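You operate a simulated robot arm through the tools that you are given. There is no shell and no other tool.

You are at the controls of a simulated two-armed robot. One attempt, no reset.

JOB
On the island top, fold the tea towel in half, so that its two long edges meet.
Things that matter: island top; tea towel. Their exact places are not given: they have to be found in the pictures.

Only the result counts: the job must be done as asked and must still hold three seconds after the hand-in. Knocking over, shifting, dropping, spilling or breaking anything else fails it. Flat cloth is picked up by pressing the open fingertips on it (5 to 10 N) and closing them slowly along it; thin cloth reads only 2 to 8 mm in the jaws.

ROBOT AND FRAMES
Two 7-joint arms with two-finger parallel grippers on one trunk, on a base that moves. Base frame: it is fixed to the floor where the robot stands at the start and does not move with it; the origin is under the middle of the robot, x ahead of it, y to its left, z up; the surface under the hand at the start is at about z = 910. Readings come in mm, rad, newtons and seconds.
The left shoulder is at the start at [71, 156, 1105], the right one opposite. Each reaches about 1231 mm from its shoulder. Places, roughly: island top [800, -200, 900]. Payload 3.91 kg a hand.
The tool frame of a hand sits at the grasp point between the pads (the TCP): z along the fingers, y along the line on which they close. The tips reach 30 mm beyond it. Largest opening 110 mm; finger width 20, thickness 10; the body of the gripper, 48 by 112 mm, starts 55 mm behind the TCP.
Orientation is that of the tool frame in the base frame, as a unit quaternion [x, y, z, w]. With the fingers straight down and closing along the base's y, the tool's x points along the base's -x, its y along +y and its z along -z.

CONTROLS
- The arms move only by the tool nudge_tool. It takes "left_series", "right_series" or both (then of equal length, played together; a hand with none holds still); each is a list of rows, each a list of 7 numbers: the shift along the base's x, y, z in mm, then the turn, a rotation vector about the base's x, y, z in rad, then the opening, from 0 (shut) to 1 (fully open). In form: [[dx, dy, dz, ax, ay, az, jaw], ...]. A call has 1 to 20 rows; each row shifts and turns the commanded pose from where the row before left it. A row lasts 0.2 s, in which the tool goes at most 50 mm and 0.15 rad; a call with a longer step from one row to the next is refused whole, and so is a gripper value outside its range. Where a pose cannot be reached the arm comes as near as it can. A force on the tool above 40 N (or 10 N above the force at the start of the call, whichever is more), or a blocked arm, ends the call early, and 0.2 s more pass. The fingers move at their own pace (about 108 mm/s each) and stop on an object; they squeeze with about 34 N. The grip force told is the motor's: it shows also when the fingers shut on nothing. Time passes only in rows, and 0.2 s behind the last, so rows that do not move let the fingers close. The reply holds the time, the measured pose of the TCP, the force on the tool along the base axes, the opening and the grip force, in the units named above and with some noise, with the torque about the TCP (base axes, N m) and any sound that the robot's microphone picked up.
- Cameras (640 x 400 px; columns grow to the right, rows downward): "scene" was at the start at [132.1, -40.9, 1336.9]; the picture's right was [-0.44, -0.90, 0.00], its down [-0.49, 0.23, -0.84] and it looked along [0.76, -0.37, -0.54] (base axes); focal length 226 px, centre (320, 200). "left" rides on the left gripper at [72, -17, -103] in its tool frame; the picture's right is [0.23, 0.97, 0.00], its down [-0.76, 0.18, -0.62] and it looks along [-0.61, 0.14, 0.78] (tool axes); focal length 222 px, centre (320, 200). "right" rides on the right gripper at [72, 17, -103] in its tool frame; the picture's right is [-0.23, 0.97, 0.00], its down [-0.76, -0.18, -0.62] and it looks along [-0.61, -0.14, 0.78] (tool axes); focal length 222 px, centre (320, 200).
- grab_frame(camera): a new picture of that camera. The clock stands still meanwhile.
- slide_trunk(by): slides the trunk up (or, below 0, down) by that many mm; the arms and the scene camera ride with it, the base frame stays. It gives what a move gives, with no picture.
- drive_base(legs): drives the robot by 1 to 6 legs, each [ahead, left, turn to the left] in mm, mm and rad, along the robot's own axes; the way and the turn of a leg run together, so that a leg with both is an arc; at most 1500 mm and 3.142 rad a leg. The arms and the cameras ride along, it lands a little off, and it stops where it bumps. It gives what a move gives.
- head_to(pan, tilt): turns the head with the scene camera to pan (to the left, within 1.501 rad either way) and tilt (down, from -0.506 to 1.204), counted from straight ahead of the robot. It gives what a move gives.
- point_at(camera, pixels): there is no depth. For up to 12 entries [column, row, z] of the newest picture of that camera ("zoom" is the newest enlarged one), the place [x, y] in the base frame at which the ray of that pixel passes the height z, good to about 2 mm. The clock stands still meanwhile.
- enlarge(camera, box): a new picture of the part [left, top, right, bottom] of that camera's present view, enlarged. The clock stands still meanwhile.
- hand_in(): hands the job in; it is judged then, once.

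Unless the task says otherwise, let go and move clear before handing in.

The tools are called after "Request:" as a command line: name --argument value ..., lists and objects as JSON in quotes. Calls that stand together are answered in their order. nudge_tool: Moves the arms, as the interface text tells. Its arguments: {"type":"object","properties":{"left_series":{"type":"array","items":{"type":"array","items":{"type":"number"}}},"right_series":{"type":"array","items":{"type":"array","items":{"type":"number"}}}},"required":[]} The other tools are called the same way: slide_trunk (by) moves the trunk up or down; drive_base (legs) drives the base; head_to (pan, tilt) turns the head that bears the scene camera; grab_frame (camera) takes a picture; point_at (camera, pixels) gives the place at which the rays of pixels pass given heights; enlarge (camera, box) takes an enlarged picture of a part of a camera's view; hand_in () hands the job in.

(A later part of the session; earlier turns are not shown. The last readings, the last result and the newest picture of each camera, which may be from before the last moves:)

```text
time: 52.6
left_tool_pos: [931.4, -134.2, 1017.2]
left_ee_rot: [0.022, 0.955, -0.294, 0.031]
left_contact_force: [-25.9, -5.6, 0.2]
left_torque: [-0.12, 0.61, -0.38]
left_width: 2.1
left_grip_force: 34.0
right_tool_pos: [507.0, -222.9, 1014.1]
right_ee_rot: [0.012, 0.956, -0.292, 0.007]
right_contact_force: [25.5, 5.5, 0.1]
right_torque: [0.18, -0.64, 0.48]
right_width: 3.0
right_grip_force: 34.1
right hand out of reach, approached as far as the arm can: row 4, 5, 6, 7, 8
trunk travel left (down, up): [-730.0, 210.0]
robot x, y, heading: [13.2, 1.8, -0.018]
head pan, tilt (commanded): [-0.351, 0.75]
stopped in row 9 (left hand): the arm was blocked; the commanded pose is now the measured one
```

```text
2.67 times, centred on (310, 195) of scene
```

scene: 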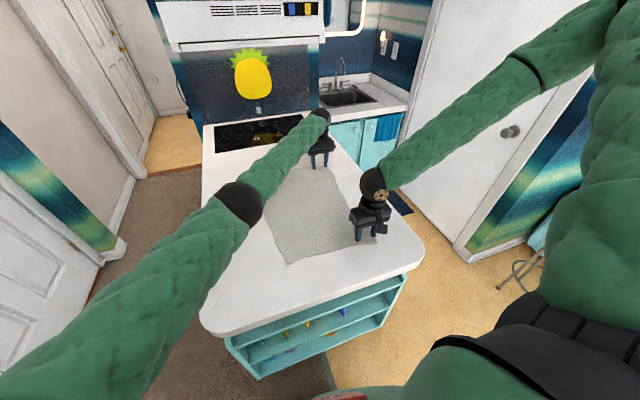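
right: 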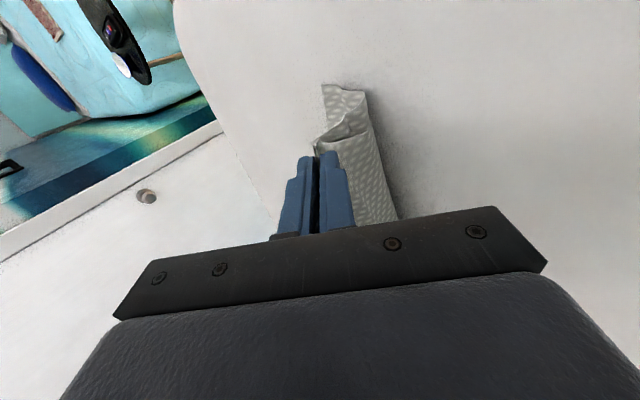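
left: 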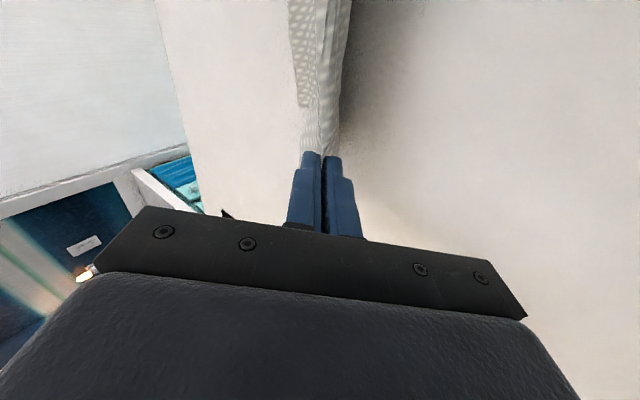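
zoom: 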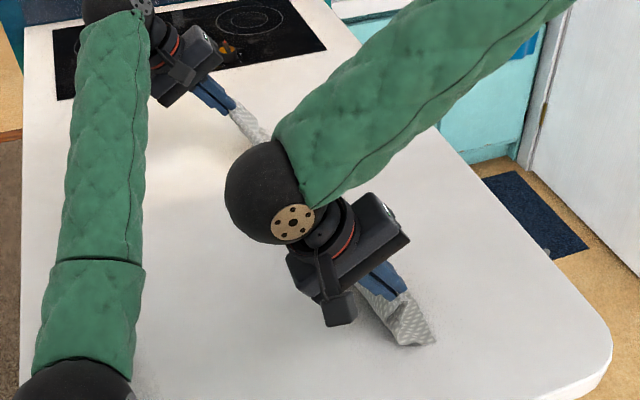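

The right arm ran out of joint range with the tilt, stayed at y = -223 while the left went on to -134, and the towel is stretched (25 N along x). I'll bring the left hand back in line, and take the tilt out again on both.

Request:
nudge_tool --left_series '[[-4, -12, 2, 0, 0, 0, 0], [-4, -12, 2, 0, 0, 0, 0], [-3, -12, 2, 0.05, 0, 0, 0], [0, -10, 2, 0.06, 0, 0, 0], [0, -10, 2, 0.06, 0, 0, 0], [0, 0, 2, 0.06, 0, 0, 0], [0, 0, 1, 0.06, 0, 0, 0], [0, 0, 0, 0.06, 0, 0, 0], [0, 0, 0, 0.06, 0, 0, 0], [0, 0, 0, 0.06, 0, 0, 0], [0, 0, 0, 0.06, 0, 0, 0], [0, 0, 0, 0.06, 0, 0, 0], [0, 0, 0, 0, 0, 0, 0]]' --right_series '[[0, 0, 2, 0, 0, 0, 0], [0, 0, 2, 0, 0, 0, 0], [0, 0, 2, 0.05, 0, 0, 0], [0, 0, 2, 0.06, 0, 0, 0], [0, 0, 2, 0.06, 0, 0, 0], [0, 2, 2, 0.06, 0, 0, 0], [0, 2, 2, 0.06, 0, 0, 0], [0, 2, 2, 0.06, 0, 0, 0], [0, 2, 0, 0.06, 0, 0, 0], [0, 2, 0, 0.06, 0, 0, 0], [0, 0, 0, 0.06, 0, 0, 0], [0, 0, 0, 0.06, 0, 0, 0], [0, 0, 0, 0, 0, 0, 0]]'

Request:
grab_frame --camera "right"

Request:
grab_frame --camera "left"

Request:
grab_frame --camera "scene"

```text
time: 55.4
left_tool_pos: [930.8, -186.9, 1001.2]
left_ee_rot: [0.022, 1.0, -0.002, 0.012]
left_contact_force: [-1.2, 0.0, 0.3]
left_torque: [-0.04, 0.02, -0.02]
left_width: 1.9
left_grip_force: 34.0
right_tool_pos: [516.7, -212.1, 1020.3]
right_ee_rot: [0.008, 1.0, -0.002, -0.006]
right_contact_force: [1.2, -0.4, -0.9]
right_torque: [-0.04, 0.0, 0.01]
right_width: 2.9
right_grip_force: 34.5
trunk travel left (down, up): [-730.0, 210.0]
robot x, y, heading: [10.1, 0.3, -0.022]
head pan, tilt (commanded): [-0.351, 0.75]
```

```text
taken
```

right: 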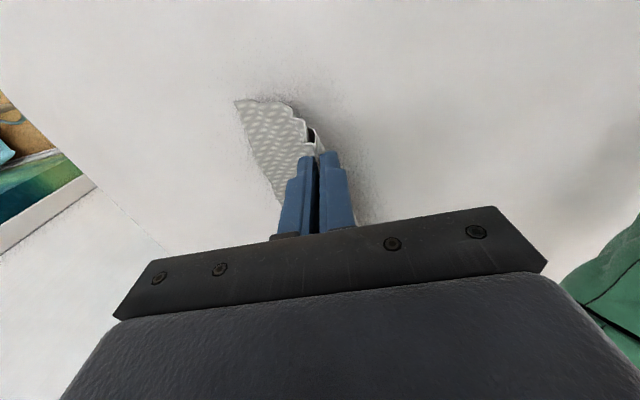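

```text
taken
```

left: 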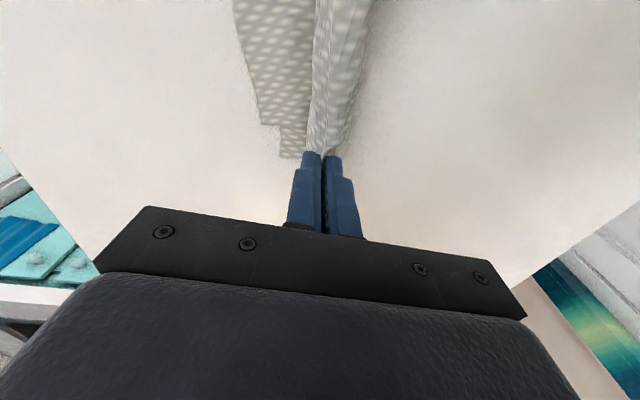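

```text
taken
```

scene: 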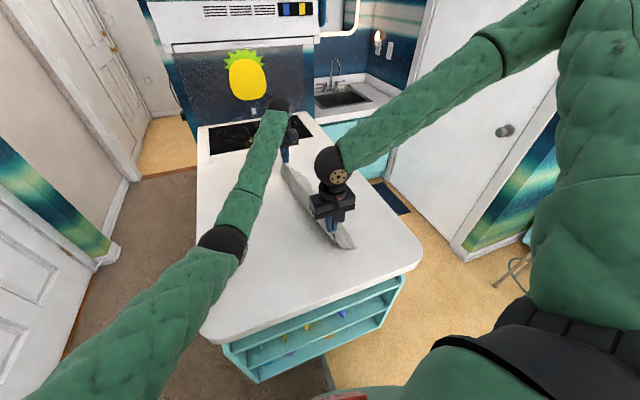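

Tension is gone and both hands are vertical again (left [931,-187,1001], right [517,-212,1020]), with the towel still closed and trailing to the right. The base reading has shifted slightly (10 mm, -0.022 rad); I'll locate the trailing corners before laying down without tilt.

Request:
point_at --camera "right" --pixels '[[235, 100, 915], [290, 105, 915], [305, 120, 920]]'

Request:
point_at --camera "left" --pixels '[[262, 124, 915], [282, 157, 915], [300, 159, 915], [235, 5, 915]]'

Request:
enlarge --camera "right" --box '[220, 80, 380, 180]'

Request:
enlarge --camera "left" --box '[200, 0, 400, 170]'

```text
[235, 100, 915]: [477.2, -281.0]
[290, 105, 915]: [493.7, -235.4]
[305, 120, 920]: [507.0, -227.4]
```

```text
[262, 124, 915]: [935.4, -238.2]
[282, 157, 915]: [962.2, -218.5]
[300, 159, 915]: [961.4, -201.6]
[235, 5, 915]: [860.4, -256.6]
```

```text
4.00 times, centred on (300, 130) of right
```

zoom: 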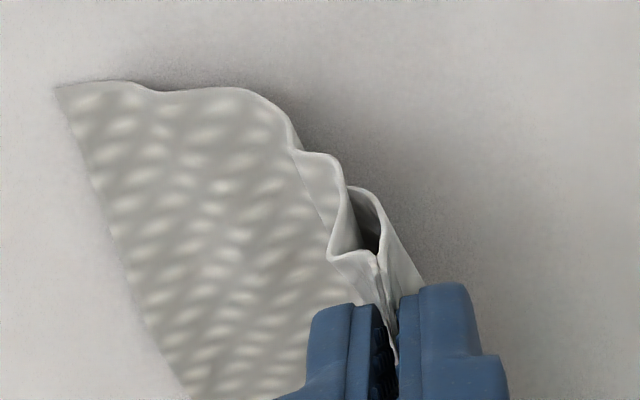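

```text
2.35 times, centred on (300, 85) of left
```

zoom: 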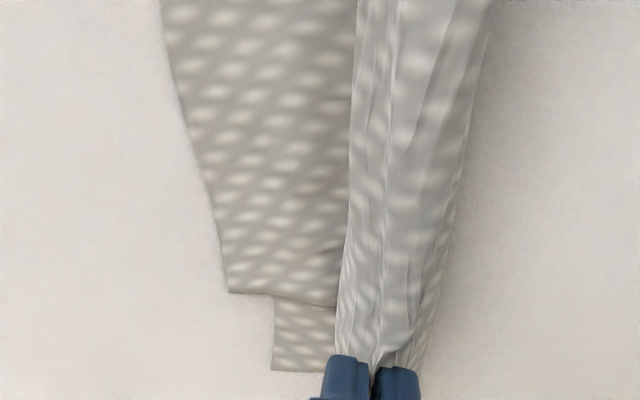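

At the far end the upper corner is at about (935,-238) and the lower one at (962,-218), so dragging should pull both taut. Before that I'll check the left elbow's height over the island, at pixel (222,242), since that arm was blocked earlier.

Request:
point_at --camera "scene" --pixels '[[222, 242, 1000], [222, 242, 1050], [222, 242, 1100], [222, 242, 1150], [222, 242, 1200], [255, 170, 1100], [255, 170, 1150]]'

Request:
enlarge --camera "scene" --box '[150, 90, 390, 290]'

```text
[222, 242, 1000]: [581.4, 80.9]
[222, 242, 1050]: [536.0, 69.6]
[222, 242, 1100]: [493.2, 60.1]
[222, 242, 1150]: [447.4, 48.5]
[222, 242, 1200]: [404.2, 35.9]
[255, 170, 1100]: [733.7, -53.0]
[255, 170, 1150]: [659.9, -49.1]
```

```text
2.00 times, centred on (270, 190) of scene
```

zoom: 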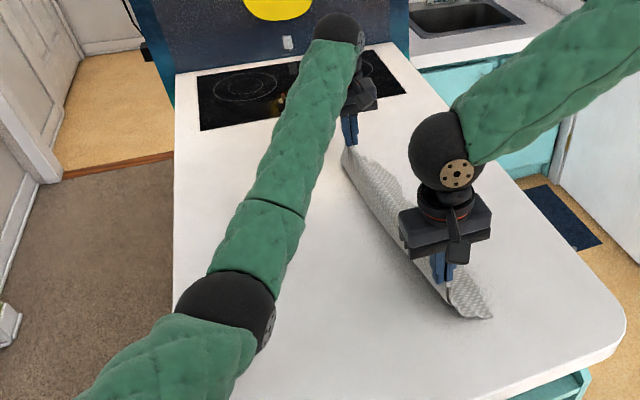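

The left elbow works out near z ≈ 1080 over the island and would sink close to the top as I lower, which explains the earlier block. I'll raise the trunk another 100 mm, which lets the towel hang free again, and restart the lay-down from there without tilt.

Request:
slide_trunk --by 100

Request:
nudge_tool --left_series '[[-2, -5, 2, 0, 0.012, 0.022, 0], [-2, -7, 2, 0, 0.012, 0.022, 0], [0, -8, 1, 0, 0, 0, 0], [0, -8, 0, 0, 0, 0, 0], [0, -8, 0, 0, 0, 0, 0], [0, -8, 0, 0, 0, 0, 0], [0, -8, 0, 0, 0, 0, 0], [0, -8, 0, 0, 0, 0, 0], [0, -8, 0, 0, 0, 0, 0], [0, -4, 0, 0, 0, 0, 0], [0, 0, 0, 0, 0, 0, 0], [0, 0, 0, 0, 0, 0, 0], [0, 0, 0, 0, 0, 0, 0]]' --right_series '[[0, -5, -4, 0, -0.006, 0.008, 0], [0, -7, -4, 0, -0.006, 0.008, 0], [0, -8, -4, 0, 0, 0, 0], [0, -8, -4, 0, 0, 0, 0], [0, -8, 0, 0, 0, 0, 0], [0, -8, 0, 0, 0, 0, 0], [0, -8, 0, 0, 0, 0, 0], [0, -8, 0, 0, 0, 0, 0], [0, -8, 0, 0, 0, 0, 0], [0, -4, 0, 0, 0, 0, 0], [0, 0, 0, 0, 0, 0, 0], [0, 0, 0, 0, 0, 0, 0], [0, 0, 0, 0, 0, 0, 0]]'

Request:
grab_frame --camera "right"

Request:
grab_frame --camera "left"

Request:
grab_frame --camera "scene"

```text
time: 56.7
left_tool_pos: [930.4, -187.2, 1101.0]
left_ee_rot: [0.022, 1.0, -0.003, 0.012]
left_contact_force: [-0.4, -0.8, -0.4]
left_torque: [-0.04, 0.03, -0.03]
left_width: 2.2
left_grip_force: 34.3
right_tool_pos: [516.0, -212.5, 1120.5]
right_ee_rot: [0.008, 1.0, -0.002, -0.005]
right_contact_force: [0.8, 0.2, -0.1]
right_torque: [-0.04, -0.02, 0.04]
right_width: 2.7
right_grip_force: 34.0
trunk travel left (down, up): [-830.0, 110.0]
robot x, y, heading: [5.2, 2.8, -0.023]
head pan, tilt (commanded): [-0.351, 0.75]
```

```text
time: 59.5
left_tool_pos: [926.6, -259.1, 1106.3]
left_ee_rot: [0.0, 1.0, -0.002, 0.001]
left_contact_force: [0.4, -0.5, 0.5]
left_torque: [-0.07, 0.02, -0.03]
left_width: 1.8
left_grip_force: 33.6
right_tool_pos: [517.9, -285.5, 1104.6]
right_ee_rot: [0.001, 1.0, -0.003, 0.001]
right_contact_force: [-0.2, -0.4, -0.8]
right_torque: [-0.01, -0.01, -0.01]
right_width: 2.8
right_grip_force: 34.0
trunk travel left (down, up): [-830.0, 110.0]
robot x, y, heading: [10.7, -1.3, -0.023]
head pan, tilt (commanded): [-0.351, 0.75]
```

```text
taken
```

right: 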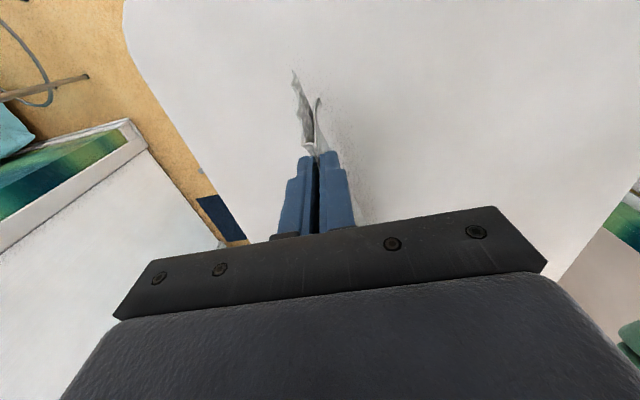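

```text
taken
```

left: 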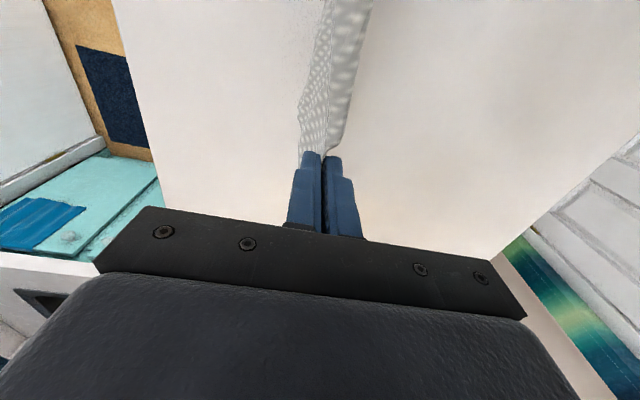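

```text
taken
```

scene: 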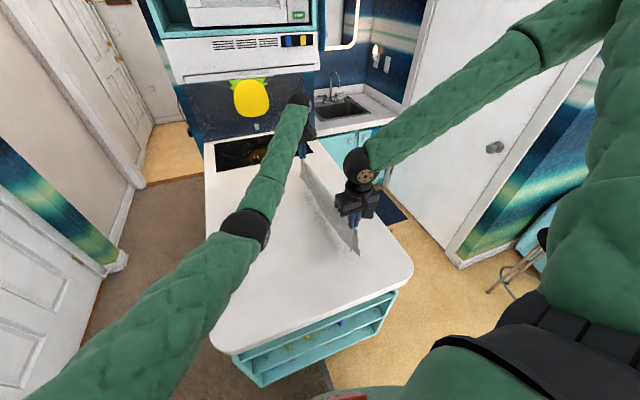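

The towel hangs free and closed again with hands at [927,-259,1106] and [518,-286,1105]. I'll start the lay-down arc toward +y again, with vertical hands, stopping part-way to check.

Request:
nudge_tool --left_series '[[0, 6, -8, 0, 0, 0, 0], [0, 6, -8, 0, 0, 0, 0], [0, 6, -8, 0, 0, 0, 0], [0, 6, -8, 0, 0, 0, 0], [0, 12, -3, 0, 0, 0, 0], [0, 12, -3, 0, 0, 0, 0], [0, 11.6, -4.7, 0, 0, 0, 0], [0, 11.6, -4.7, 0, 0, 0, 0], [0, 11.2, -6.5, 0, 0, 0, 0], [0, 11.2, -6.5, 0, 0, 0, 0], [0, 10, -7.9, 0, 0, 0, 0], [0, 10, -7.9, 0, 0, 0, 0], [0, 0, 0, 0, 0, 0, 0]]' --right_series '[[0, 6, -8, 0, 0, 0, 0], [0, 6, -8, 0, 0, 0, 0], [0, 6, -8, 0, 0, 0, 0], [0, 6, -8, 0, 0, 0, 0], [0, 12, -3, 0, 0, 0, 0], [0, 12, -3, 0, 0, 0, 0], [0, 11.6, -4.7, 0, 0, 0, 0], [0, 11.6, -4.7, 0, 0, 0, 0], [0, 11.2, -6.5, 0, 0, 0, 0], [0, 11.2, -6.5, 0, 0, 0, 0], [0, 10, -7.9, 0, 0, 0, 0], [0, 10, -7.9, 0, 0, 0, 0], [0, 0, 0, 0, 0, 0, 0]]'

Request:
grab_frame --camera "right"

Request:
grab_frame --camera "left"

Request:
grab_frame --camera "scene"

```text
time: 62.3
left_tool_pos: [926.0, -146.1, 1030.5]
left_ee_rot: [0.0, 1.0, -0.002, 0.0]
left_contact_force: [0.5, 0.4, -0.2]
left_torque: [-0.04, -0.02, 0.02]
left_width: 2.0
left_grip_force: 33.6
right_tool_pos: [516.7, -170.6, 1029.4]
right_ee_rot: [0.001, 1.0, -0.002, 0.001]
right_contact_force: [0.4, -0.5, -0.3]
right_torque: [-0.04, -0.01, -0.03]
right_width: 2.8
right_grip_force: 33.8
trunk travel left (down, up): [-830.0, 110.0]
robot x, y, heading: [10.1, 2.1, -0.023]
head pan, tilt (commanded): [-0.351, 0.75]
```

```text
taken
```

right: 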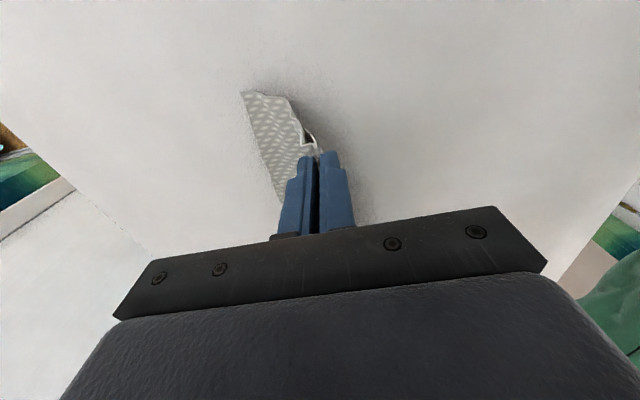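

```text
taken
```

left: 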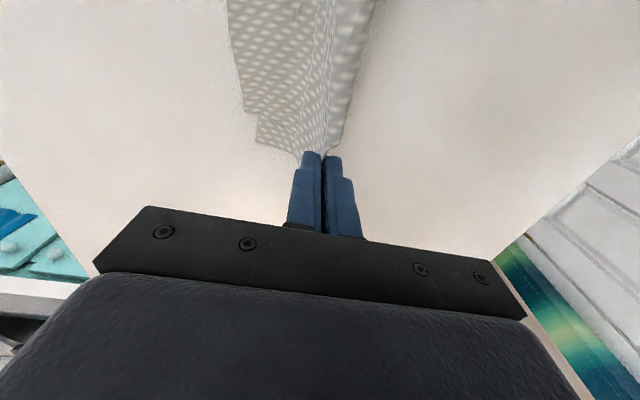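

```text
taken
```

scene: 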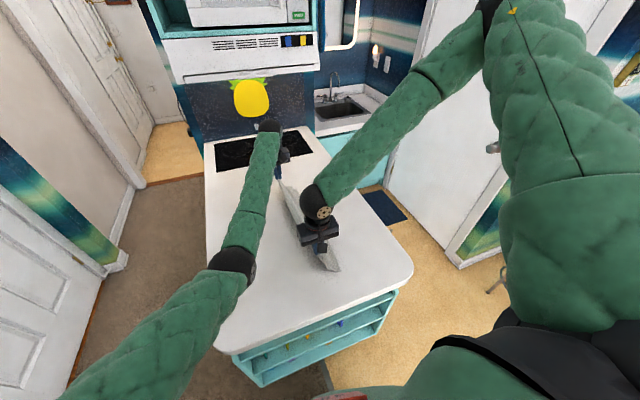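

Both hands tracked well to z ≈ 1030 and the halves trail to the right, with the two far corners at (243,112) and (257,143) in the left view. I'll continue down the rest of the arc to just above the top.

Request:
nudge_tool --left_series '[[0, 9, -9.2, 0, 0, 0, 0], [0, 9, -9.2, 0, 0, 0, 0], [0, 7.5, -10.1, 0, 0, 0, 0], [0, 7.5, -10.1, 0, 0, 0, 0], [0, 6.5, -10.5, 0, 0, 0, 0], [0, 6.5, -10.5, 0, 0, 0, 0], [0, 6, -10, 0, 0, 0, 0], [0, 6, -8, 0, 0, 0, 0], [0, 0, 0, 0, 0, 0, 0]]' --right_series '[[0, 9, -9.2, 0, 0, 0, 0], [0, 9, -9.2, 0, 0, 0, 0], [0, 7.5, -10.1, 0, 0, 0, 0], [0, 7.5, -10.1, 0, 0, 0, 0], [0, 6.5, -10.5, 0, 0, 0, 0], [0, 6.5, -10.5, 0, 0, 0, 0], [0, 6, -10, 0, 0, 0, 0], [0, 6, -8, 0, 0, 0, 0], [0, 0, 0, 0, 0, 0, 0]]'

Request:
grab_frame --camera "right"

Request:
grab_frame --camera "left"

Request:
enlarge --camera "scene" --box '[200, 120, 400, 300]'

```text
time: 64.3
left_tool_pos: [925.8, -88.7, 952.1]
left_ee_rot: [0.0, 1.0, -0.002, 0.002]
left_contact_force: [-4.9, -1.5, 1.2]
left_torque: [-0.04, 0.15, 0.02]
left_width: 2.4
left_grip_force: 34.3
right_tool_pos: [516.5, -168.1, 1008.5]
right_ee_rot: [0.001, 1.0, -0.002, 0.001]
right_contact_force: [5.3, 1.2, -0.5]
right_torque: [-0.05, -0.11, -0.02]
right_width: 2.8
right_grip_force: 34.0
right hand out of reach, approached as far as the arm can: row 2, 3, 4, 5, 6, 7, 8
trunk travel left (down, up): [-830.0, 110.0]
robot x, y, heading: [7.4, 0.8, -0.021]
head pan, tilt (commanded): [-0.351, 0.75]
```

```text
taken
```

right: 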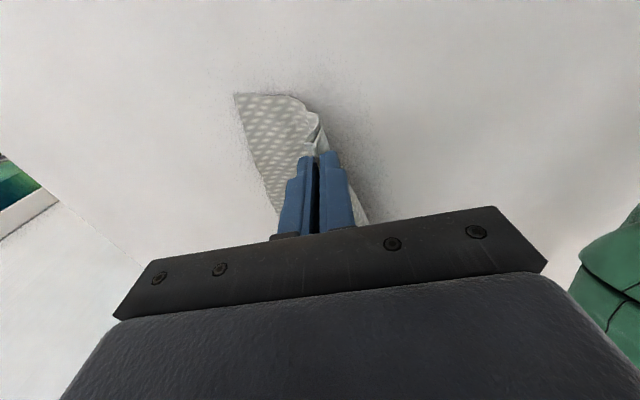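

```text
taken
```

left: 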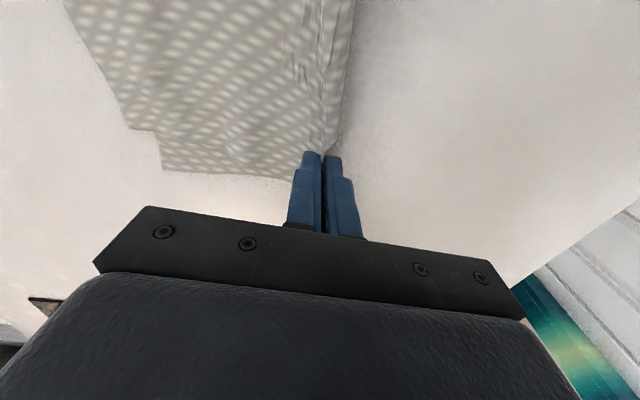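

```text
2.22 times, centred on (300, 210) of scene
```

zoom: 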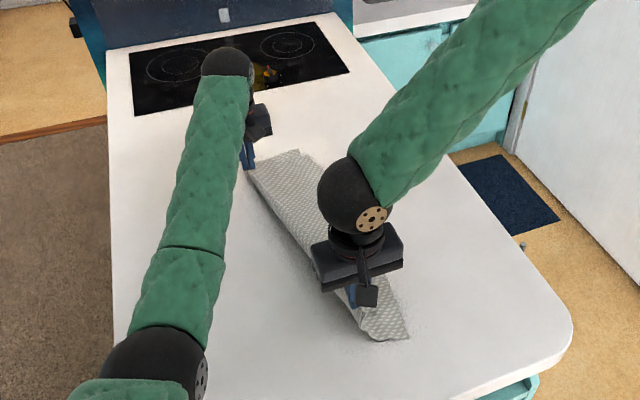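

The right arm stopped at z = 1008: with the trunk this high it cannot get lower there, while the left reached [926,-89,952]. A middle trunk height suits both, so I'll lift back to the free-hanging pose at y ≈ -260/-285 first and then lower the trunk.

Request:
nudge_tool --left_series '[[0, 0, 12, 0, 0, 0, 0], [0, 0, 12, 0, 0, 0, 0], [0, 0, 12, 0, 0, 0, 0], [0, 0, 12, 0, 0, 0, 0], [0, -8, 12, 0, 0, 0, 0], [0, -12, 12, 0, 0, 0, 0], [0, -12, 12, 0, 0, 0, 0], [0, -12, 12, 0, 0, 0, 0], [0, -12, 12, 0, 0, 0, 0], [0, -12, 12, 0, 0, 0, 0], [0, -12, 12, 0, 0, 0, 0], [0, -12, 12, 0, 0, 0, 0], [0, -12, 10, 0, 0, 0, 0], [0, -12, 0, 0, 0, 0, 0], [0, -12, 0, 0, 0, 0, 0], [0, -12, 0, 0, 0, 0, 0], [0, -12, 0, 0, 0, 0, 0], [0, -12, 0, 0, 0, 0, 0], [0, -6, 0, 0, 0, 0, 0], [0, 0, 0, 0, 0, 0, 0]]' --right_series '[[0, 0, 12, 0, 0, 0, 0], [0, 0, 12, 0, 0, 0, 0], [0, 0, 12, 0, 0, 0, 0], [0, 0, 12, 0, 0, 0, 0], [0, -8, 12, 0, 0, 0, 0], [0, -12, 12, 0, 0, 0, 0], [0, -12, 12, 0, 0, 0, 0], [0, -12, 12, 0, 0, 0, 0], [0, -12, 12, 0, 0, 0, 0], [0, -12, 12, 0, 0, 0, 0], [0, -12, 12, 0, 0, 0, 0], [0, -12, 12, 0, 0, 0, 0], [0, -12, 10, 0, 0, 0, 0], [0, -12, 0, 0, 0, 0, 0], [0, -12, 0, 0, 0, 0, 0], [0, -12, 0, 0, 0, 0, 0], [0, -12, 0, 0, 0, 0, 0], [0, -12, 0, 0, 0, 0, 0], [0, -6, 0, 0, 0, 0, 0], [0, 0, 0, 0, 0, 0, 0]]'

Request:
grab_frame --camera "right"

Request:
grab_frame --camera "scene"

```text
time: 68.5
left_tool_pos: [925.4, -259.6, 1106.9]
left_ee_rot: [0.0, 1.0, -0.004, 0.0]
left_contact_force: [-5.1, -1.9, 1.5]
left_torque: [-0.07, 0.16, -0.01]
left_width: 2.0
left_grip_force: 34.0
right_tool_pos: [515.3, -338.8, 1161.6]
right_ee_rot: [0.001, 1.0, -0.002, 0.001]
right_contact_force: [4.7, 1.1, -1.8]
right_torque: [0.01, -0.12, 0.03]
right_width: 3.0
right_grip_force: 34.3
trunk travel left (down, up): [-830.0, 110.0]
robot x, y, heading: [6.8, 2.4, -0.025]
head pan, tilt (commanded): [-0.351, 0.75]
```

```text
taken
```

right: 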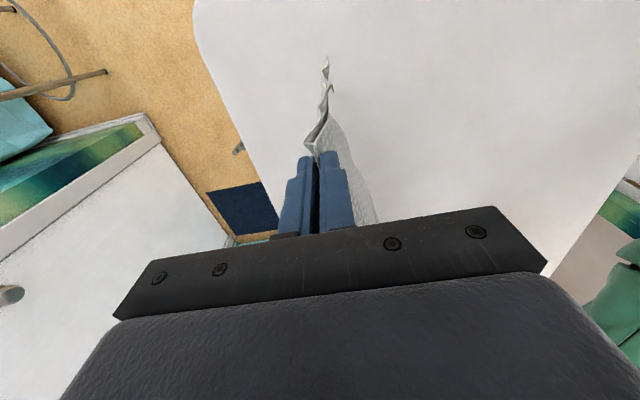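

```text
taken
```

scene: 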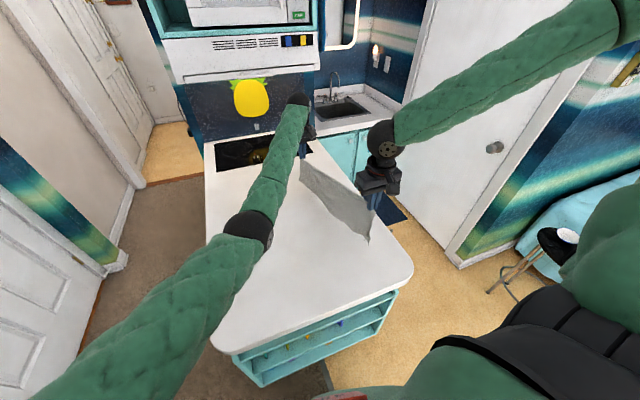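

The towel hangs free, but the right hand is now at [515,-339,1162], off the left's line. I'll bring the right to y ≈ -285 and both to z ≈ 1206, so that a 100 mm trunk drop ends with the towel still hanging clear.

Request:
nudge_tool --left_series '[[0, 0, 10, 0, 0, 0, 0], [0, 0, 10, 0, 0, 0, 0], [0, 0, 10, 0, 0, 0, 0], [0, 0, 10, 0, 0, 0, 0], [0, 0, 10, 0, 0, 0, 0], [0, 0, 10, 0, 0, 0, 0], [0, 0, 10, 0, 0, 0, 0], [0, 0, 10, 0, 0, 0, 0], [0, 0, 10, 0, 0, 0, 0], [0, 0, 10, 0, 0, 0, 0], [0, 0, 0, 0, 0, 0, 0]]' --right_series '[[0, 5.4, 4.4, 0, 0, 0, 0], [0, 5.4, 4.4, 0, 0, 0, 0], [0, 5.4, 4.4, 0, 0, 0, 0], [0, 5.4, 4.4, 0, 0, 0, 0], [0, 5.4, 4.4, 0, 0, 0, 0], [0, 5.4, 4.4, 0, 0, 0, 0], [0, 5.4, 4.4, 0, 0, 0, 0], [0, 5.4, 4.4, 0, 0, 0, 0], [0, 5.4, 4.4, 0, 0, 0, 0], [0, 5.4, 4.4, 0, 0, 0, 0], [0, 0, 0, 0, 0, 0, 0]]'

Request:
slide_trunk --by -95

Request:
grab_frame --camera "right"

Request:
grab_frame --camera "left"

Request:
grab_frame --camera "scene"

```text
time: 70.9
left_tool_pos: [925.0, -257.2, 1206.6]
left_ee_rot: [-0.001, 1.0, -0.003, 0.001]
left_contact_force: [-0.2, 0.2, -1.0]
left_torque: [-0.04, -0.01, 0.01]
left_width: 2.2
left_grip_force: 33.9
right_tool_pos: [516.0, -287.0, 1205.3]
right_ee_rot: [0.001, 1.0, -0.002, 0.001]
right_contact_force: [0.7, 0.1, 0.2]
right_torque: [0.0, -0.01, 0.01]
right_width: 2.6
right_grip_force: 34.2
trunk travel left (down, up): [-830.0, 110.0]
robot x, y, heading: [9.6, -0.0, -0.024]
head pan, tilt (commanded): [-0.351, 0.75]
```

```text
time: 72.2
left_tool_pos: [926.2, -257.3, 1112.0]
left_ee_rot: [0.0, 1.0, -0.004, 0.001]
left_contact_force: [-0.4, -0.1, -0.4]
left_torque: [-0.04, -0.01, -0.03]
left_width: 1.9
left_grip_force: 33.9
right_tool_pos: [515.5, -285.6, 1110.7]
right_ee_rot: [0.002, 1.0, -0.002, 0.0]
right_contact_force: [0.5, 0.0, -0.1]
right_torque: [-0.07, -0.03, -0.02]
right_width: 2.5
right_grip_force: 33.6
trunk travel left (down, up): [-735.0, 205.0]
robot x, y, heading: [5.8, -0.4, -0.023]
head pan, tilt (commanded): [-0.351, 0.75]
```

```text
taken
```

right: 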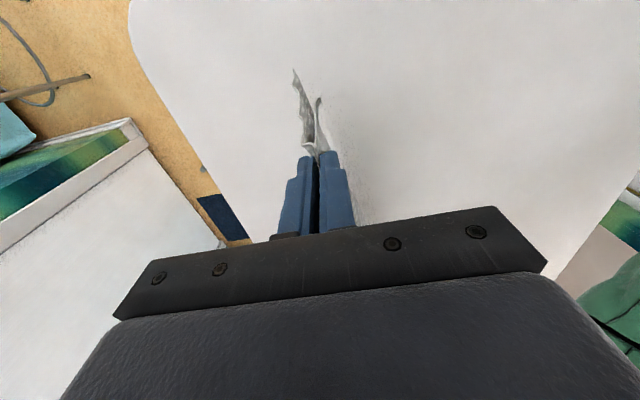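

```text
taken
```

left: 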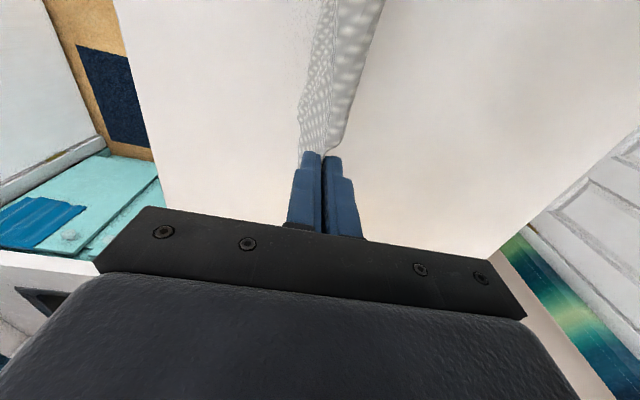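

```text
taken
```

scene: 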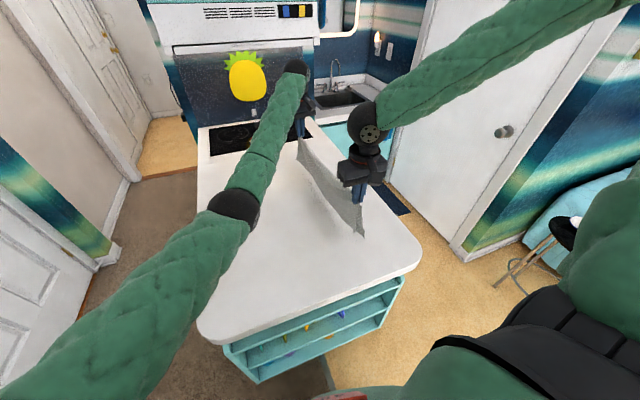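

Trunk is at +185 now and the towel hangs free at left [926,-257,1112], right [516,-286,1111]. I'll shift another 40 mm to the right, then run the lay-down arc part-way and check both arms follow.

Request:
nudge_tool --left_series '[[0, -8, 0, 0, 0, 0, 0], [0, -8, 0, 0, 0, 0, 0], [0, -8, 0, 0, 0, 0, 0], [0, -8, 0, 0, 0, 0, 0], [0, -8, 0, 0, 0, 0, 0], [0, 0, 0, 0, 0, 0, 0], [0, 0, 0, 0, 0, 0, 0], [0, 0, 0, 0, 0, 0, 0]]' --right_series '[[0, -8, 0, 0, 0, 0, 0], [0, -8, 0, 0, 0, 0, 0], [0, -8, 0, 0, 0, 0, 0], [0, -8, 0, 0, 0, 0, 0], [0, -8, 0, 0, 0, 0, 0], [0, 0, 0, 0, 0, 0, 0], [0, 0, 0, 0, 0, 0, 0], [0, 0, 0, 0, 0, 0, 0]]'

Request:
nudge_tool --left_series '[[0, 6, -9.5, 0, 0, 0, 0], [0, 6, -9.5, 0, 0, 0, 0], [0, 6, -9.5, 0, 0, 0, 0], [0, 6, -9.5, 0, 0, 0, 0], [0, 12, -3, 0, 0, 0, 0], [0, 12, -3, 0, 0, 0, 0], [0, 11.6, -4.7, 0, 0, 0, 0], [0, 11.6, -4.7, 0, 0, 0, 0], [0, 11.2, -6.5, 0, 0, 0, 0], [0, 11.2, -6.5, 0, 0, 0, 0], [0, 10, -7.9, 0, 0, 0, 0], [0, 10, -7.9, 0, 0, 0, 0], [0, 0, 0, 0, 0, 0, 0]]' --right_series '[[0, 6, -9.5, 0, 0, 0, 0], [0, 6, -9.5, 0, 0, 0, 0], [0, 6, -9.5, 0, 0, 0, 0], [0, 6, -9.5, 0, 0, 0, 0], [0, 12, -3, 0, 0, 0, 0], [0, 12, -3, 0, 0, 0, 0], [0, 11.6, -4.7, 0, 0, 0, 0], [0, 11.6, -4.7, 0, 0, 0, 0], [0, 11.2, -6.5, 0, 0, 0, 0], [0, 11.2, -6.5, 0, 0, 0, 0], [0, 10, -7.9, 0, 0, 0, 0], [0, 10, -7.9, 0, 0, 0, 0], [0, 0, 0, 0, 0, 0, 0]]'

Request:
grab_frame --camera "right"

Request:
grab_frame --camera "left"

Request:
enlarge --camera "scene" --box '[200, 120, 400, 280]'

```text
time: 74.0
left_tool_pos: [925.1, -298.1, 1111.6]
left_ee_rot: [0.0, 1.0, -0.003, 0.001]
left_contact_force: [-0.2, 0.4, 0.7]
left_torque: [-0.03, 0.01, 0.0]
left_width: 2.1
left_grip_force: 33.7
right_tool_pos: [517.0, -326.7, 1111.5]
right_ee_rot: [0.001, 1.0, -0.002, 0.001]
right_contact_force: [0.0, -0.4, -0.2]
right_torque: [-0.04, 0.0, 0.0]
right_width: 3.0
right_grip_force: 33.7
trunk travel left (down, up): [-735.0, 205.0]
robot x, y, heading: [9.4, 1.3, -0.019]
head pan, tilt (commanded): [-0.351, 0.75]
```

```text
time: 76.8
left_tool_pos: [924.8, -184.0, 1031.9]
left_ee_rot: [0.0, 1.0, -0.002, 0.001]
left_contact_force: [-0.6, -0.2, -0.8]
left_torque: [-0.03, -0.03, -0.03]
left_width: 2.3
left_grip_force: 34.2
right_tool_pos: [515.2, -212.4, 1029.5]
right_ee_rot: [0.001, 1.0, -0.002, 0.001]
right_contact_force: [0.4, 0.0, -0.4]
right_torque: [-0.02, -0.03, 0.03]
right_width: 2.5
right_grip_force: 33.9
trunk travel left (down, up): [-735.0, 205.0]
robot x, y, heading: [9.7, -0.6, -0.024]
head pan, tilt (commanded): [-0.351, 0.75]
```

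```text
taken
```

right: 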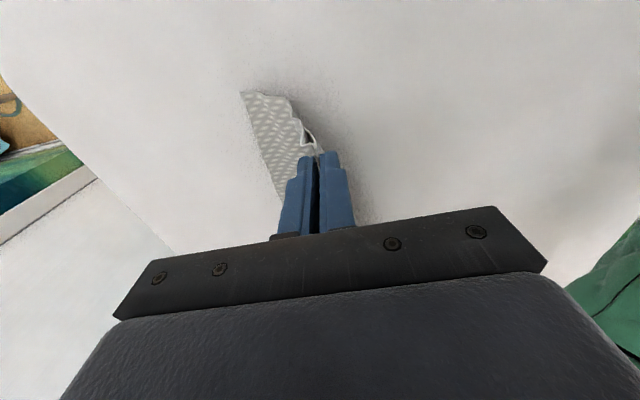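

```text
taken
```

left: 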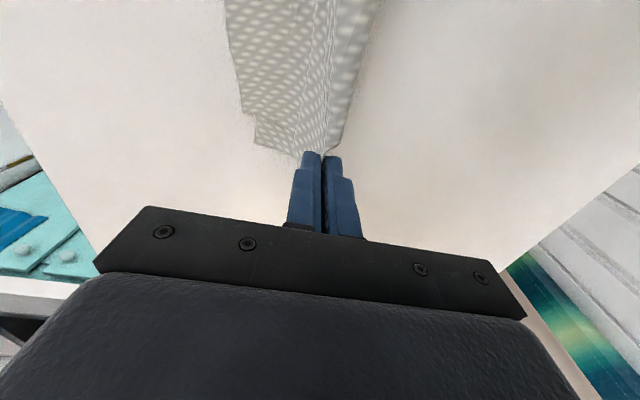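

```text
2.50 times, centred on (300, 200) of scene
```

zoom: 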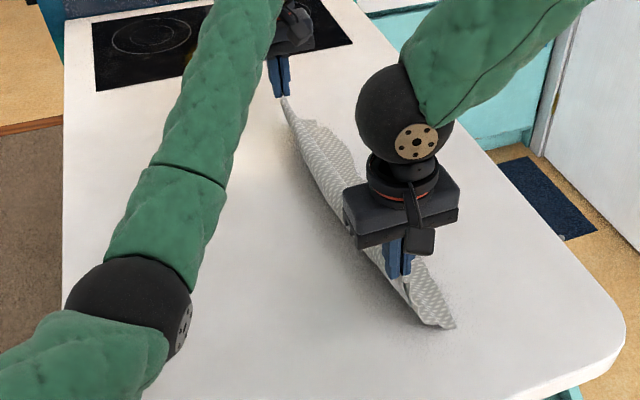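

Both arms followed to z ≈ 1030 and the towel trails evenly to the right. I'll continue the arc in a shorter stage and watch that the right hand keeps following.

Request:
nudge_tool --left_series '[[0, 9, -9.2, 0, 0, 0, 0], [0, 9, -9.2, 0, 0, 0, 0], [0, 7.5, -10.1, 0, 0, 0, 0], [0, 7.5, -10.1, 0, 0, 0, 0], [0, 0, 0, 0, 0, 0, 0]]' --right_series '[[0, 9, -9.2, 0, 0, 0, 0], [0, 9, -9.2, 0, 0, 0, 0], [0, 7.5, -10.1, 0, 0, 0, 0], [0, 7.5, -10.1, 0, 0, 0, 0], [0, 0, 0, 0, 0, 0, 0]]'

```text
time: 78.0
left_tool_pos: [925.2, -150.6, 991.8]
left_ee_rot: [-0.002, 1.0, -0.003, 0.0]
left_contact_force: [0.1, 0.0, 0.6]
left_torque: [0.0, -0.08, -0.08]
left_width: 2.5
left_grip_force: 34.1
right_tool_pos: [515.1, -179.5, 989.8]
right_ee_rot: [0.001, 1.0, -0.002, 0.001]
right_contact_force: [0.4, 0.6, 0.0]
right_torque: [-0.06, -0.02, 0.02]
right_width: 2.9
right_grip_force: 33.8
trunk travel left (down, up): [-735.0, 205.0]
robot x, y, heading: [9.2, 2.1, -0.022]
head pan, tilt (commanded): [-0.351, 0.75]
```

Both hands track exactly (left -151/992, right -180/990). I'll finish the arc down to about z = 950.

Request:
nudge_tool --left_series '[[0, 6.5, -10, 0, 0, 0, 0], [0, 6.5, -10, 0, 0, 0, 0], [0, 6, -9, 0, 0, 0, 0], [0, 6, -9, 0, 0, 0, 0], [0, 4, -2, 0, 0, 0, 0], [0, 0, 0, 0, 0, 0, 0]]' --right_series '[[0, 6.5, -10, 0, 0, 0, 0], [0, 6.5, -10, 0, 0, 0, 0], [0, 6, -9, 0, 0, 0, 0], [0, 6, -9, 0, 0, 0, 0], [0, 4, -2, 0, 0, 0, 0], [0, 0, 0, 0, 0, 0, 0]]'

Request:
grab_frame --camera "right"

Request:
grab_frame --camera "left"

Request:
enlarge --camera "scene" --box '[200, 120, 400, 280]'

```text
time: 79.4
left_tool_pos: [925.9, -121.7, 950.7]
left_ee_rot: [0.0, 1.0, -0.003, 0.001]
left_contact_force: [0.1, 0.1, 0.7]
left_torque: [-0.03, 0.02, 0.01]
left_width: 2.0
left_grip_force: 34.0
right_tool_pos: [516.9, -152.0, 949.2]
right_ee_rot: [0.0, 1.0, -0.003, 0.002]
right_contact_force: [0.2, -0.1, -0.1]
right_torque: [-0.06, -0.03, 0.01]
right_width: 2.7
right_grip_force: 33.8
trunk travel left (down, up): [-735.0, 205.0]
robot x, y, heading: [11.4, -0.2, -0.02]
head pan, tilt (commanded): [-0.351, 0.75]
```

```text
taken
```

right: 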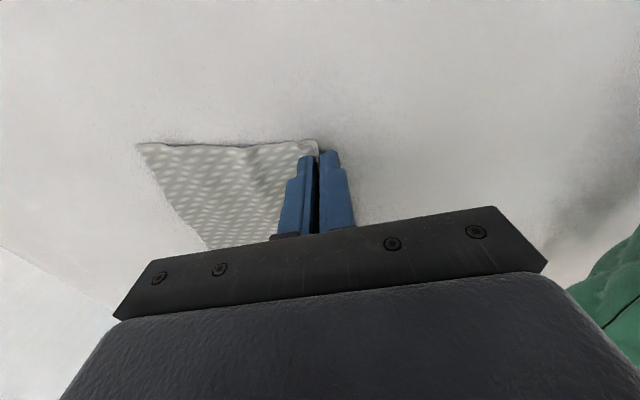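

```text
taken
```

left: 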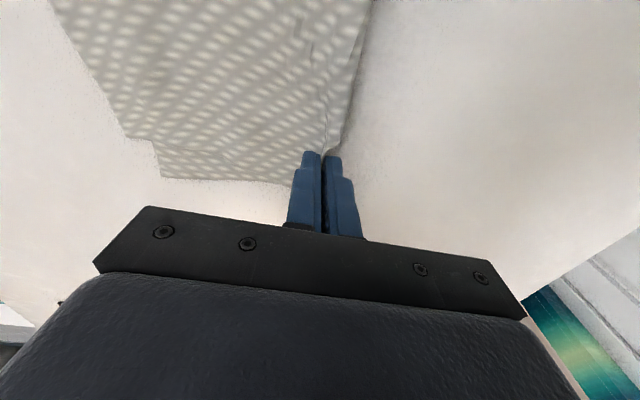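

```text
2.50 times, centred on (300, 200) of scene
```

zoom: 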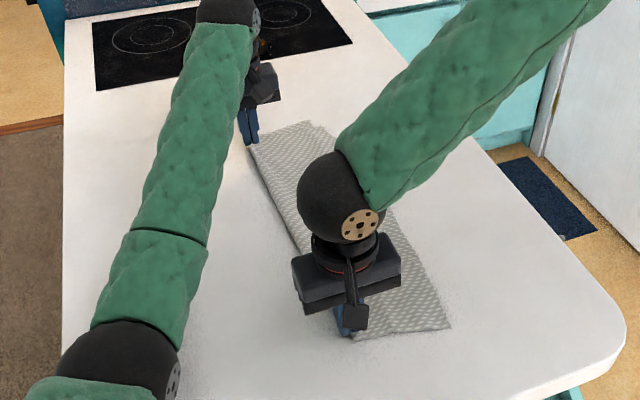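

The towel is laid down folded: the near corner at (137,145) in the right view, and at the far end the upper corner at (125,138) with the lower layer at (160,178). I'll measure how well the layers match.

Request:
point_at --camera "left" --pixels '[[125, 138, 914], [152, 142, 914], [160, 178, 912], [55, 5, 914], [90, 75, 914]]'

Request:
point_at --camera "right" --pixels '[[137, 145, 914], [170, 195, 914], [207, 247, 914], [300, 142, 914]]'

Request:
enlarge --camera "right" --box '[110, 120, 350, 270]'

Request:
enlarge --camera "left" --box '[30, 0, 350, 200]'

```text
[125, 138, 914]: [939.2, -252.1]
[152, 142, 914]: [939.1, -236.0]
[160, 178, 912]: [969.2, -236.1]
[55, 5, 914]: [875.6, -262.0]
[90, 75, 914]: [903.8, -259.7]
```

```text
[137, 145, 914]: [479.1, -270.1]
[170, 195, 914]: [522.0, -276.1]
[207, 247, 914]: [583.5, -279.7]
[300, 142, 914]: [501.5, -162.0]
```

```text
2.67 times, centred on (230, 195) of right
```

zoom: 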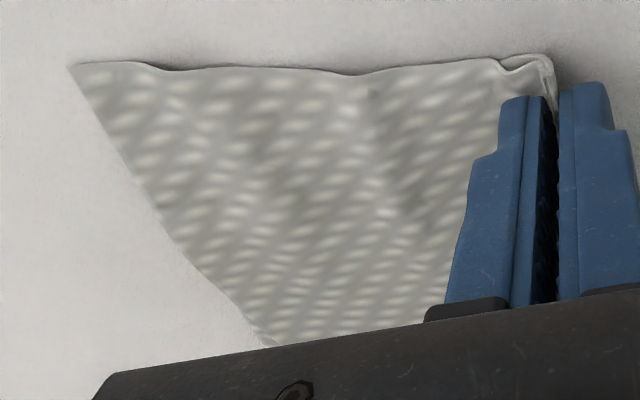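

```text
2.00 times, centred on (190, 100) of left
```

zoom: 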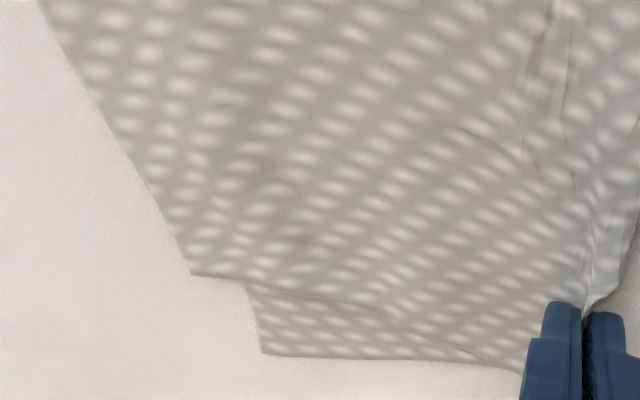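

The far end shows the lower layer's corner at about (969,-236) and the upper at (939,-252); the near end's upper corner is at (479,-270). That's a small skew I can correct after letting go. I'll lower the fold a few mm, open the jaws gently and rise straight up.

Request:
nudge_tool --left_series '[[0, 2, -2, 0, 0, 0, 0], [0, 2, -2, 0, 0, 0, 0], [0, 0, 0, 0, 0, 0, 0.04], [0, 0, 0, 0, 0, 0, 0.08], [0, 0, 0, 0, 0, 0, 0.14], [0, 0, 0, 0, 0, 0, 0.2], [0, 0, 0, 0, 0, 0, 0.2], [0, 0, 4, 0, 0, 0, 0.2], [0, 0, 6, 0, 0, 0, 0.2], [0, 0, 10, 0, 0, 0, 0.2], [0, 0, 20, 0, 0, 0, 0.2], [0, 0, 30, 0, 0, 0, 0.2], [0, 0, 0, 0, 0, 0, 0.2]]' --right_series '[[0, 2, -2, 0, 0, 0, 0], [0, 2, -2, 0, 0, 0, 0], [0, 0, 0, 0, 0, 0, 0.04], [0, 0, 0, 0, 0, 0, 0.08], [0, 0, 0, 0, 0, 0, 0.14], [0, 0, 0, 0, 0, 0, 0.2], [0, 0, 0, 0, 0, 0, 0.2], [0, 0, 4, 0, 0, 0, 0.2], [0, 0, 6, 0, 0, 0, 0.2], [0, 0, 10, 0, 0, 0, 0.2], [0, 0, 20, 0, 0, 0, 0.2], [0, 0, 30, 0, 0, 0, 0.2], [0, 0, 0, 0, 0, 0, 0.2]]'

Request:
grab_frame --camera "right"

Request:
grab_frame --camera "left"

Request:
enlarge --camera "scene" --box '[200, 120, 400, 280]'

```text
time: 82.2
left_tool_pos: [926.7, -117.3, 1016.1]
left_ee_rot: [0.0, 1.0, -0.003, 0.0]
left_contact_force: [0.6, -0.7, -0.1]
left_torque: [0.0, 0.06, 0.0]
left_width: 22.0
left_grip_force: 0.1
right_tool_pos: [517.1, -148.7, 1017.2]
right_ee_rot: [0.0, 1.0, -0.003, 0.0]
right_contact_force: [-0.2, 0.4, 0.0]
right_torque: [0.01, -0.01, -0.01]
right_width: 21.9
right_grip_force: 0.0
trunk travel left (down, up): [-735.0, 205.0]
robot x, y, heading: [9.8, -0.2, -0.025]
head pan, tilt (commanded): [-0.351, 0.75]
```

```text
taken
```

right: 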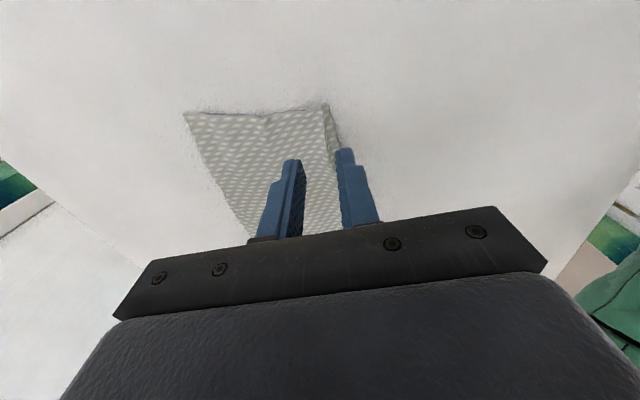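

```text
taken
```

left: 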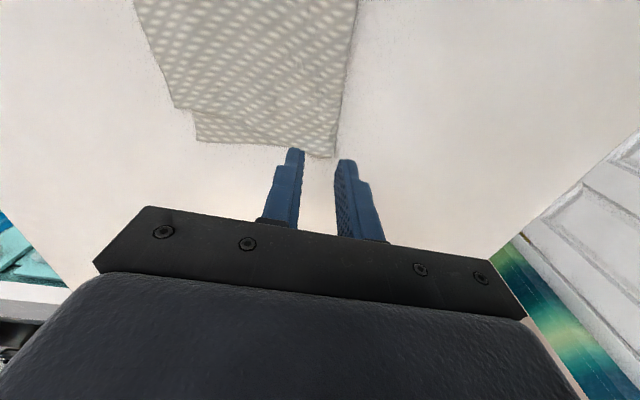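

```text
2.50 times, centred on (300, 200) of scene
```

zoom: 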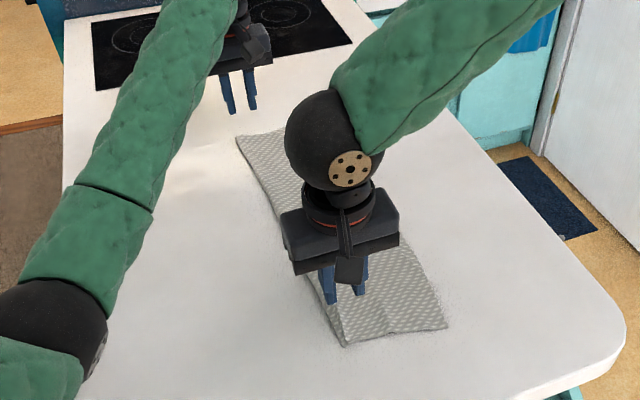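

The towel stays folded after release. I'll move both hands up and out to the sides to get a clear view of how the edges match.

Request:
nudge_tool --left_series '[[0, 0, 40, 0, 0, 0, 0.2], [0, 0, 40, 0, 0, 0, 0.2], [0, 10, 40, 0, 0, 0, 0.2], [-10, 35, 10, 0, 0, 0, 0.2], [-10, 40, 0, 0, 0, 0, 0.2], [-10, 40, 0, 0, 0, 0, 0.2], [-10, 40, 0, 0, 0, 0, 0.2], [-10, 40, 0, 0, 0, 0, 0.2], [-10, 30, 0, 0, 0, 0, 0.2], [0, 0, 0, 0, 0, 0, 0.2]]' --right_series '[[0, 0, 40, 0, 0, 0, 0.2], [0, 0, 40, 0, 0, 0, 0.2], [0, -10, 40, 0, 0, 0, 0.2], [0, -45, 10, 0, 0, 0, 0.2], [0, -48, 0, 0, 0, 0, 0.2], [0, -48, 0, 0, 0, 0, 0.2], [0, -48, 0, 0, 0, 0, 0.2], [0, -48, 0, 0, 0, 0, 0.2], [0, -48, 0, 0, 0, 0, 0.2], [0, 0, 0, 0, 0, 0, 0.2]]'

Request:
grab_frame --camera "scene"

Request:
enlarge --camera "scene" --box '[230, 140, 390, 270]'

```text
time: 84.4
left_tool_pos: [865.4, 119.2, 1147.0]
left_ee_rot: [0.0, 1.0, -0.002, -0.001]
left_contact_force: [-0.4, -0.6, 1.0]
left_torque: [0.0, -0.02, -0.02]
left_width: 22.2
left_grip_force: 0.1
right_tool_pos: [520.9, -441.8, 1145.3]
right_ee_rot: [-0.001, 1.0, -0.004, 0.001]
right_contact_force: [0.6, -0.3, 0.0]
right_torque: [0.0, 0.0, 0.0]
right_width: 22.0
right_grip_force: 0.1
trunk travel left (down, up): [-735.0, 205.0]
robot x, y, heading: [12.7, -0.4, -0.019]
head pan, tilt (commanded): [-0.351, 0.75]
```

```text
taken
```

scene: 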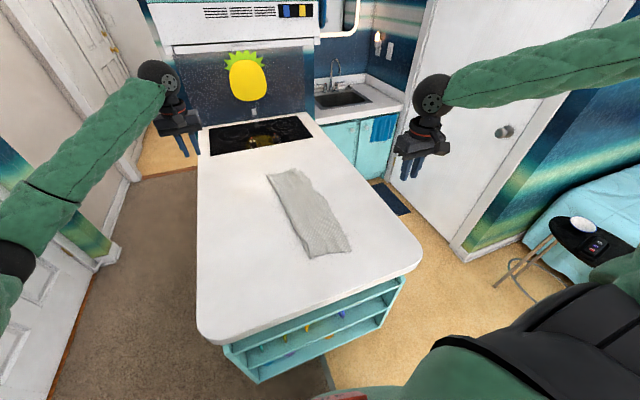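

```text
3.08 times, centred on (310, 205) of scene
```

zoom: 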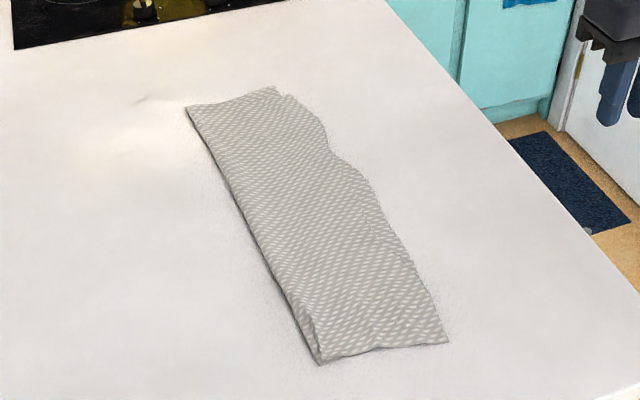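

The towel is a neat folded strip, fold line at left from zoom (187,105) to (318,363), open edges at right. I'll zoom closer on the open edge to see how far the lower layer differs.

Request:
enlarge --camera "scene" --box '[260, 160, 340, 210]'

Request:
enlarge --camera "scene" --box '[290, 205, 370, 265]'

```text
8.00 times, centred on (300, 185) of scene
```

zoom: 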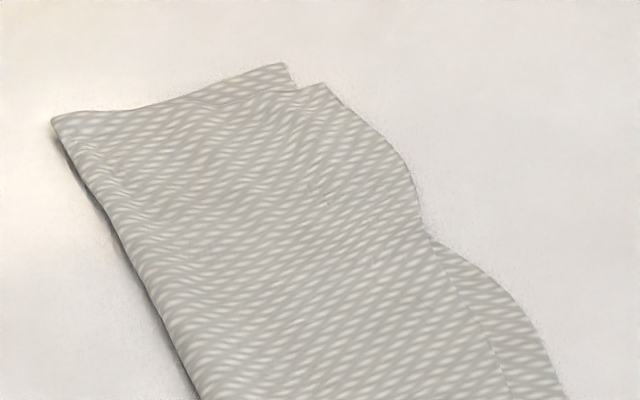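

```text
6.67 times, centred on (330, 235) of scene
```

zoom: 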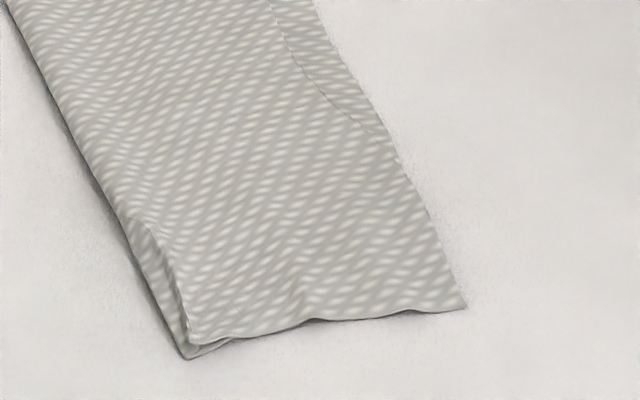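

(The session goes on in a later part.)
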